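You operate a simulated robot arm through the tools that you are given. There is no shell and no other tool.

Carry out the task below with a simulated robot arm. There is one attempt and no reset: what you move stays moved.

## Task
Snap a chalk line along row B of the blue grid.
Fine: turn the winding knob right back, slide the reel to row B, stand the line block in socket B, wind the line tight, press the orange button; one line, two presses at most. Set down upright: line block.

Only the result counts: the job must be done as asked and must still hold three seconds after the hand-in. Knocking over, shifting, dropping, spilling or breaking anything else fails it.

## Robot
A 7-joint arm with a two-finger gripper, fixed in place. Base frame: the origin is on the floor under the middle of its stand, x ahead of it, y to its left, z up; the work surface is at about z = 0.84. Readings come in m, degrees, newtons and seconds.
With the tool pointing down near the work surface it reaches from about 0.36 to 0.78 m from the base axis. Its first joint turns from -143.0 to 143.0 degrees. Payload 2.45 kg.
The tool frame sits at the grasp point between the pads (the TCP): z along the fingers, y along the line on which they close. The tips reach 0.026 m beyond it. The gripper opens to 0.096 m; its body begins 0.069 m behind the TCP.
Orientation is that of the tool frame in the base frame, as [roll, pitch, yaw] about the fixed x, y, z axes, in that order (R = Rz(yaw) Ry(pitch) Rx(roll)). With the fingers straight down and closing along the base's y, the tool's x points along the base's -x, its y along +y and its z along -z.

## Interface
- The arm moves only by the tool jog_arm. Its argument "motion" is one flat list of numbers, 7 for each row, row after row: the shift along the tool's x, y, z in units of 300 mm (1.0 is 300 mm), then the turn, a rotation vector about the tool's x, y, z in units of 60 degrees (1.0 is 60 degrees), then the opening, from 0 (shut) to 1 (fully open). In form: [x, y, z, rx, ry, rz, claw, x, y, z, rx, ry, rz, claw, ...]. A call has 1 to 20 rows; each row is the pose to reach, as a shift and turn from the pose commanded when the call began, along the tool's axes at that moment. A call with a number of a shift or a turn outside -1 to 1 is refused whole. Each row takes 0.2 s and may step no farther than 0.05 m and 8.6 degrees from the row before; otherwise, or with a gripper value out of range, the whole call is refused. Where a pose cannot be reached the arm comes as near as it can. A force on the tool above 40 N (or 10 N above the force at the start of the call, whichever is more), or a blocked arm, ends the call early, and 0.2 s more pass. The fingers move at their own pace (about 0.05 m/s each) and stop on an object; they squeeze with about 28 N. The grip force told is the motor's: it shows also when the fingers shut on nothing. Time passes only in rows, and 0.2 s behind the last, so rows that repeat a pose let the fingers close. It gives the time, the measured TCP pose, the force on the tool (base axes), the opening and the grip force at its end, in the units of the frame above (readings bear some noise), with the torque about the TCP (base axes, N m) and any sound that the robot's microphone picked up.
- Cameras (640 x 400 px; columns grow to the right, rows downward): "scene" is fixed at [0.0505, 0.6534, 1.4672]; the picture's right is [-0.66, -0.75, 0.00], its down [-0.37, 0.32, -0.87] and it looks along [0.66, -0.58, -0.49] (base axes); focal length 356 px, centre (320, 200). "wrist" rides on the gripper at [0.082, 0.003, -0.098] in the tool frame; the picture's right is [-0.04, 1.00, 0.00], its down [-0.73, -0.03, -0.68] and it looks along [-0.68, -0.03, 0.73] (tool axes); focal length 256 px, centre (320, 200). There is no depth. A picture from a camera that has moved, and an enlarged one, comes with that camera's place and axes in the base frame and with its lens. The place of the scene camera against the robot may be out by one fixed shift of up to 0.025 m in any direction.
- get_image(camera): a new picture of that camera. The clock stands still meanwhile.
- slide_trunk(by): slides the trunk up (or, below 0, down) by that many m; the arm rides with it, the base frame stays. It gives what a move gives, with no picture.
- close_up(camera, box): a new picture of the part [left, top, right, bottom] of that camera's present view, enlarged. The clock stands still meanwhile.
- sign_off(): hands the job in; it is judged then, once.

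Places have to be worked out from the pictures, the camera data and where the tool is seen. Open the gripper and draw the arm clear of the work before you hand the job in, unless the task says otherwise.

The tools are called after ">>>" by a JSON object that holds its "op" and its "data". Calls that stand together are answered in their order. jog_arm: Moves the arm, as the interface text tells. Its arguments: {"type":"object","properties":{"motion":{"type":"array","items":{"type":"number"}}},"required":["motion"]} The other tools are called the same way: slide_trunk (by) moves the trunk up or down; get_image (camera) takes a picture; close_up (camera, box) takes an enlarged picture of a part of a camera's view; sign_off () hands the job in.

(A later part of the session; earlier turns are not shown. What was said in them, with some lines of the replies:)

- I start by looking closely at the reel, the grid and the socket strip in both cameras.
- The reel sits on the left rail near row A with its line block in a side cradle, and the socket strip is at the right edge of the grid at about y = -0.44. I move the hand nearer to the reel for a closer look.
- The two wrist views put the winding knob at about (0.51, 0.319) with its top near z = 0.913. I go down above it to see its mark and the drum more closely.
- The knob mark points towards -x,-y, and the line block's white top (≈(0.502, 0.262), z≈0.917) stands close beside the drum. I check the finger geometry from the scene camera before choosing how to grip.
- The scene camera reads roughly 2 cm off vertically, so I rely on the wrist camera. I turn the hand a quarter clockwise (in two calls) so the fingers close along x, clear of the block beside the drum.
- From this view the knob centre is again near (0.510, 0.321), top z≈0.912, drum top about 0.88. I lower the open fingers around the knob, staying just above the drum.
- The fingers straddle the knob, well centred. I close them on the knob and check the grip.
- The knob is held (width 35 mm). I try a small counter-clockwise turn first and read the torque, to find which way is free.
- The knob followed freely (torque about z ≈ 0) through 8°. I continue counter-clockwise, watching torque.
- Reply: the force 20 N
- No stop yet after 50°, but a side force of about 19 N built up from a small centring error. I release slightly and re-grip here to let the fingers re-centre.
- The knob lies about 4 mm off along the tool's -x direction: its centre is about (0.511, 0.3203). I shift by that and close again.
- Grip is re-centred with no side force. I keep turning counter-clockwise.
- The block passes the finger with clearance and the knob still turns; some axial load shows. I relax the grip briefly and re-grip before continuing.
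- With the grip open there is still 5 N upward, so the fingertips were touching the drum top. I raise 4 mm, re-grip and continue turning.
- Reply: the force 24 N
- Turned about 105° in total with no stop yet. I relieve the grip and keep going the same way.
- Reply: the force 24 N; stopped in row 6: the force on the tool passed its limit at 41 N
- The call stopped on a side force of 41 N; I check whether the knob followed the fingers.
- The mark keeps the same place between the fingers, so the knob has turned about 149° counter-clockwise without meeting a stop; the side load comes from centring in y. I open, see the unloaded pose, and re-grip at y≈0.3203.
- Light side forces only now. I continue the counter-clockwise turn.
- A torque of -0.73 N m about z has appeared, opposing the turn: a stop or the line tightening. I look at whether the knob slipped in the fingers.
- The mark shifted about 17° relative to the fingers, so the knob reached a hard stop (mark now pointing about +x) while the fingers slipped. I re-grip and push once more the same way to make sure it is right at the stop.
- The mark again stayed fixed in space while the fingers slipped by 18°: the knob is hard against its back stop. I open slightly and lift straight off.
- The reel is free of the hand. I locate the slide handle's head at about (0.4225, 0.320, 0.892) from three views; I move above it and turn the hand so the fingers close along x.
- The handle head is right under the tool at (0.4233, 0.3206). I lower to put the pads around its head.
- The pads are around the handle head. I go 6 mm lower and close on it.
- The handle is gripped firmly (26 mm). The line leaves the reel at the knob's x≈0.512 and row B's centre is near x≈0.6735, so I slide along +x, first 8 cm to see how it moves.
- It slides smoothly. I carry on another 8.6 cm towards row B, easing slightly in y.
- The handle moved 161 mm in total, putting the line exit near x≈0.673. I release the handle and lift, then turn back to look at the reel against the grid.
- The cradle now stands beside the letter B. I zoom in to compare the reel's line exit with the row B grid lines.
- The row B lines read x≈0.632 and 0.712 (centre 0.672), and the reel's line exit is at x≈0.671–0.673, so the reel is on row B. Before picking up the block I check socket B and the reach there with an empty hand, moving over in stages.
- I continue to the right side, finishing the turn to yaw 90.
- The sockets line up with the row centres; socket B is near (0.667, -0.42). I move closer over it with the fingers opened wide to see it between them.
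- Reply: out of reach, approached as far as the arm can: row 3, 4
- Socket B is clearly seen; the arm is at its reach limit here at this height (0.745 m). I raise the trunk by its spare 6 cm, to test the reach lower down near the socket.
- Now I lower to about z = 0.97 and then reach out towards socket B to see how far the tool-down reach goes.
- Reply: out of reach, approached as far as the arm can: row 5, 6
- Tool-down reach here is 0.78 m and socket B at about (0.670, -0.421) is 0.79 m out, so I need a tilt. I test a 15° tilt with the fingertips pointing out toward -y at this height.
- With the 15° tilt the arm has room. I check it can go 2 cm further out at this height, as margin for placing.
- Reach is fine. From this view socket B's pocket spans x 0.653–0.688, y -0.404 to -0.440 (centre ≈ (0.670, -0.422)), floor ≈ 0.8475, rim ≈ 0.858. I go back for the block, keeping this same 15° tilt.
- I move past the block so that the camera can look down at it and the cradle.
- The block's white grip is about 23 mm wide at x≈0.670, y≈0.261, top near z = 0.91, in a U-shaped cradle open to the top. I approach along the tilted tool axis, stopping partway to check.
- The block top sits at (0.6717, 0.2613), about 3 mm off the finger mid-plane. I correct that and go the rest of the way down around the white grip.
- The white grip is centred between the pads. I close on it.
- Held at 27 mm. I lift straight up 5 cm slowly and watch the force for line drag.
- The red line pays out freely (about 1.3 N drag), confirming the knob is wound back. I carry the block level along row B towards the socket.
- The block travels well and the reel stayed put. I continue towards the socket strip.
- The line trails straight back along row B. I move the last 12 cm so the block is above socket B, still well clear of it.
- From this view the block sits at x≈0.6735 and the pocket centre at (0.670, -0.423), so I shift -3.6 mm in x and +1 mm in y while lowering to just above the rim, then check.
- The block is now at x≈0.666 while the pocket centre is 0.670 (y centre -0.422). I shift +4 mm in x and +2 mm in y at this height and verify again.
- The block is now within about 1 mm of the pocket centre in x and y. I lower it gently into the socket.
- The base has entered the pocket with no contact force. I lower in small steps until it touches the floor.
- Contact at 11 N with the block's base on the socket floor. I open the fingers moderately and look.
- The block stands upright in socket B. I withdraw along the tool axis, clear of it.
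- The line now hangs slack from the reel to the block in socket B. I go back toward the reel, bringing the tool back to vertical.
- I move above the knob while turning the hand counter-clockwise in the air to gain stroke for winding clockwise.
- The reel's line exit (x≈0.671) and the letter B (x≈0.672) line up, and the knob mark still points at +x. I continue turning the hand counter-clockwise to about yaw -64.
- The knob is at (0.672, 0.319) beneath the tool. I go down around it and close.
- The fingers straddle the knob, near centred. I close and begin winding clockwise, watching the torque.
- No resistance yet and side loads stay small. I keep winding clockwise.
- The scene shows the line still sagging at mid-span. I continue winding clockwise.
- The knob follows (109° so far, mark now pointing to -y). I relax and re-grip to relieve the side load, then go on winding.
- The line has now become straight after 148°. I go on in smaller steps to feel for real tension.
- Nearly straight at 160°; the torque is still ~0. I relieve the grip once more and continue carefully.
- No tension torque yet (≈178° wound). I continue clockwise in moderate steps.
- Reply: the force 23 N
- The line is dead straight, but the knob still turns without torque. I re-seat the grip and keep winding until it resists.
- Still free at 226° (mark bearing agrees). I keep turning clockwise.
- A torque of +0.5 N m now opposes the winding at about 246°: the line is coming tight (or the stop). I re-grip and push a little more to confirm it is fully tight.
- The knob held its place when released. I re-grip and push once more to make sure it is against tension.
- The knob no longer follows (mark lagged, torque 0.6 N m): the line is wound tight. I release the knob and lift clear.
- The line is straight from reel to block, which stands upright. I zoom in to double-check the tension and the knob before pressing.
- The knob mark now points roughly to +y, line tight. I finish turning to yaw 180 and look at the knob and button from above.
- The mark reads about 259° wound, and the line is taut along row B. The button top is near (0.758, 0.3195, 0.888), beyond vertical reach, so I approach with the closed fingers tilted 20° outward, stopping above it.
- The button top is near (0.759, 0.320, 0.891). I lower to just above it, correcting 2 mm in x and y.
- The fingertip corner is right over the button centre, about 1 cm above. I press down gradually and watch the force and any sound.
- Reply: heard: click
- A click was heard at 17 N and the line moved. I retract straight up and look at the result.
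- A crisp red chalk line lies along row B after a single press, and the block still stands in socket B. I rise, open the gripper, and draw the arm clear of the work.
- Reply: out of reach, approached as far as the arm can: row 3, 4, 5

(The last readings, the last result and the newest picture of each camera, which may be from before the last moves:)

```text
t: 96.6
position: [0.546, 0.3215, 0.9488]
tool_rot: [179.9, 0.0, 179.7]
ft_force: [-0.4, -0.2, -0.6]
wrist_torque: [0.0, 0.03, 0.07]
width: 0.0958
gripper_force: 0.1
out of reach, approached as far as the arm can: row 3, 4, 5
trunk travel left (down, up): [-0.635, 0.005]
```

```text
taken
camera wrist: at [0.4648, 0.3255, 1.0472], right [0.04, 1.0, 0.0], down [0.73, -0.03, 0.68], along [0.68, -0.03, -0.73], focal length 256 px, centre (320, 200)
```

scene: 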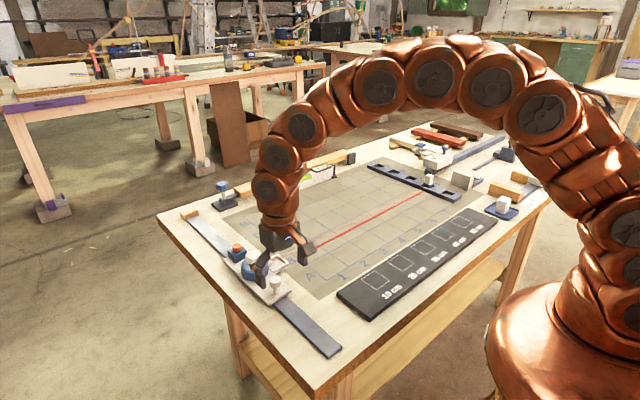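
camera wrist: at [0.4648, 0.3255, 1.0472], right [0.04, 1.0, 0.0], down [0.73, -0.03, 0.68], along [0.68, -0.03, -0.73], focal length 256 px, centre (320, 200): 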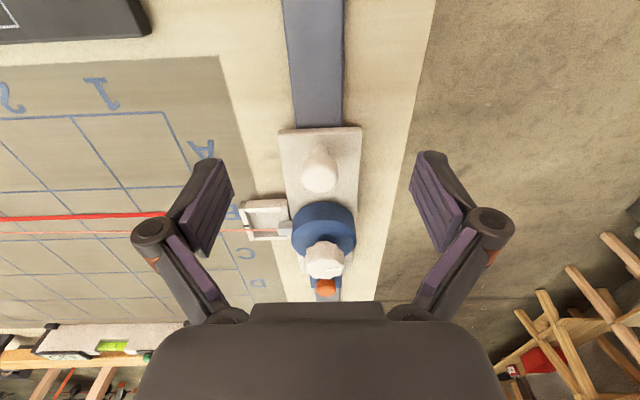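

My retreat came lower than intended but touched nothing. I now lift straight up and back, well clear.

>>> {"op": "jog_arm", "data": {"motion": [0, 0, -0.15, 0, 0, 0, 1, 0, 0, -0.3, 0, 0, 0, 1, 0, 0, -0.45, 0, 0, 0, 1, 0.1, -0.05, -0.55, 0, 0, 0, 1, 0.2, -0.1, -0.65, 0, 0, 0, 1, 0.3, -0.15, -0.7, 0, 0, 0, 1, 0.4, -0.2, -0.75, 0, 0, 0, 1]}}

>>> {"op": "get_image", "data": {"camera": "wrist"}}

>>> {"op": "get_image", "data": {"camera": "scene"}}

>>> {"op": "close_up", "data": {"camera": "scene", "box": [380, 130, 500, 220]}}

```text
t: 98.2
position: [0.4208, 0.2583, 1.1724]
tool_rot: [-179.9, 0.0, 179.9]
ft_force: [0.2, -0.6, -0.3]
wrist_torque: [-0.03, 0.0, 0.0]
width: 0.0962
gripper_force: 0.0
trunk travel left (down, up): [-0.635, 0.005]
```

```text
taken
camera wrist: at [0.3405, 0.2624, 1.2706], right [0.04, 1.0, 0.0], down [0.73, -0.03, 0.68], along [0.68, -0.03, -0.73], focal length 256 px, centre (320, 200)
```

wrist: 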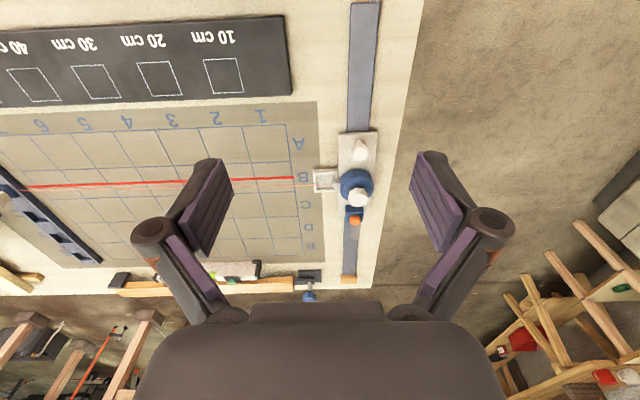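

```text
taken
```

scene: 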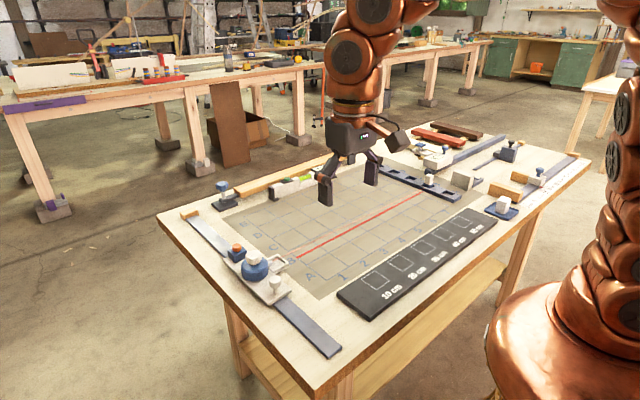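

```text
4.44 times, centred on (440, 175) of scene
camera zoom: at [0.0505, 0.6534, 1.4672], right [-0.66, -0.75, 0.0], down [-0.37, 0.32, -0.87], along [0.66, -0.58, -0.49], focal length 1584 px, centre (-213, 311)
```

zoom: 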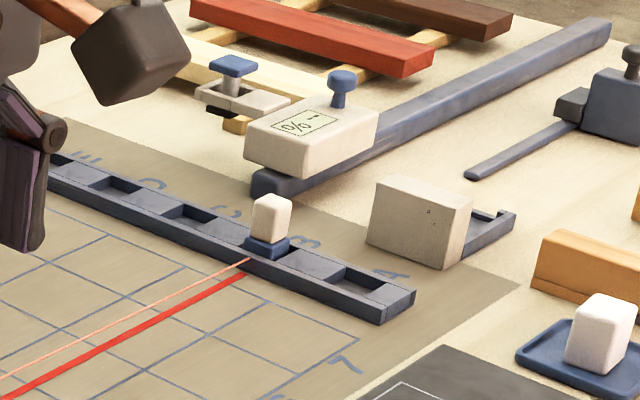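

The red chalk line runs along row B from one press. The block stands upright in socket B, nothing else has moved, and the gripper is open and clear, so I hand the job in.

>>> {"op": "sign_off", "data": {}}

```text
The job is handed in.
```

The chalk line is snapped along row B, and I've handed the job in. It took one press of the orange button. I haven't had a verdict back.

- **Winding knob:** I turned it back until it hit its stop. With the block in place I wound it about 260° the other way until it resisted and the line was straight.
- **Reel:** I slid it to row B. The line leaves the reel within about 1 mm of the row's centre.
- **Line block:** it stands upright in socket B.
- **Other objects:** the last pictures show nothing else moved or knocked over.
- **Arm:** the gripper is open and the arm is clear of the work. On the way out the open gripper passed lower over the reel than I meant, but it touched nothing.
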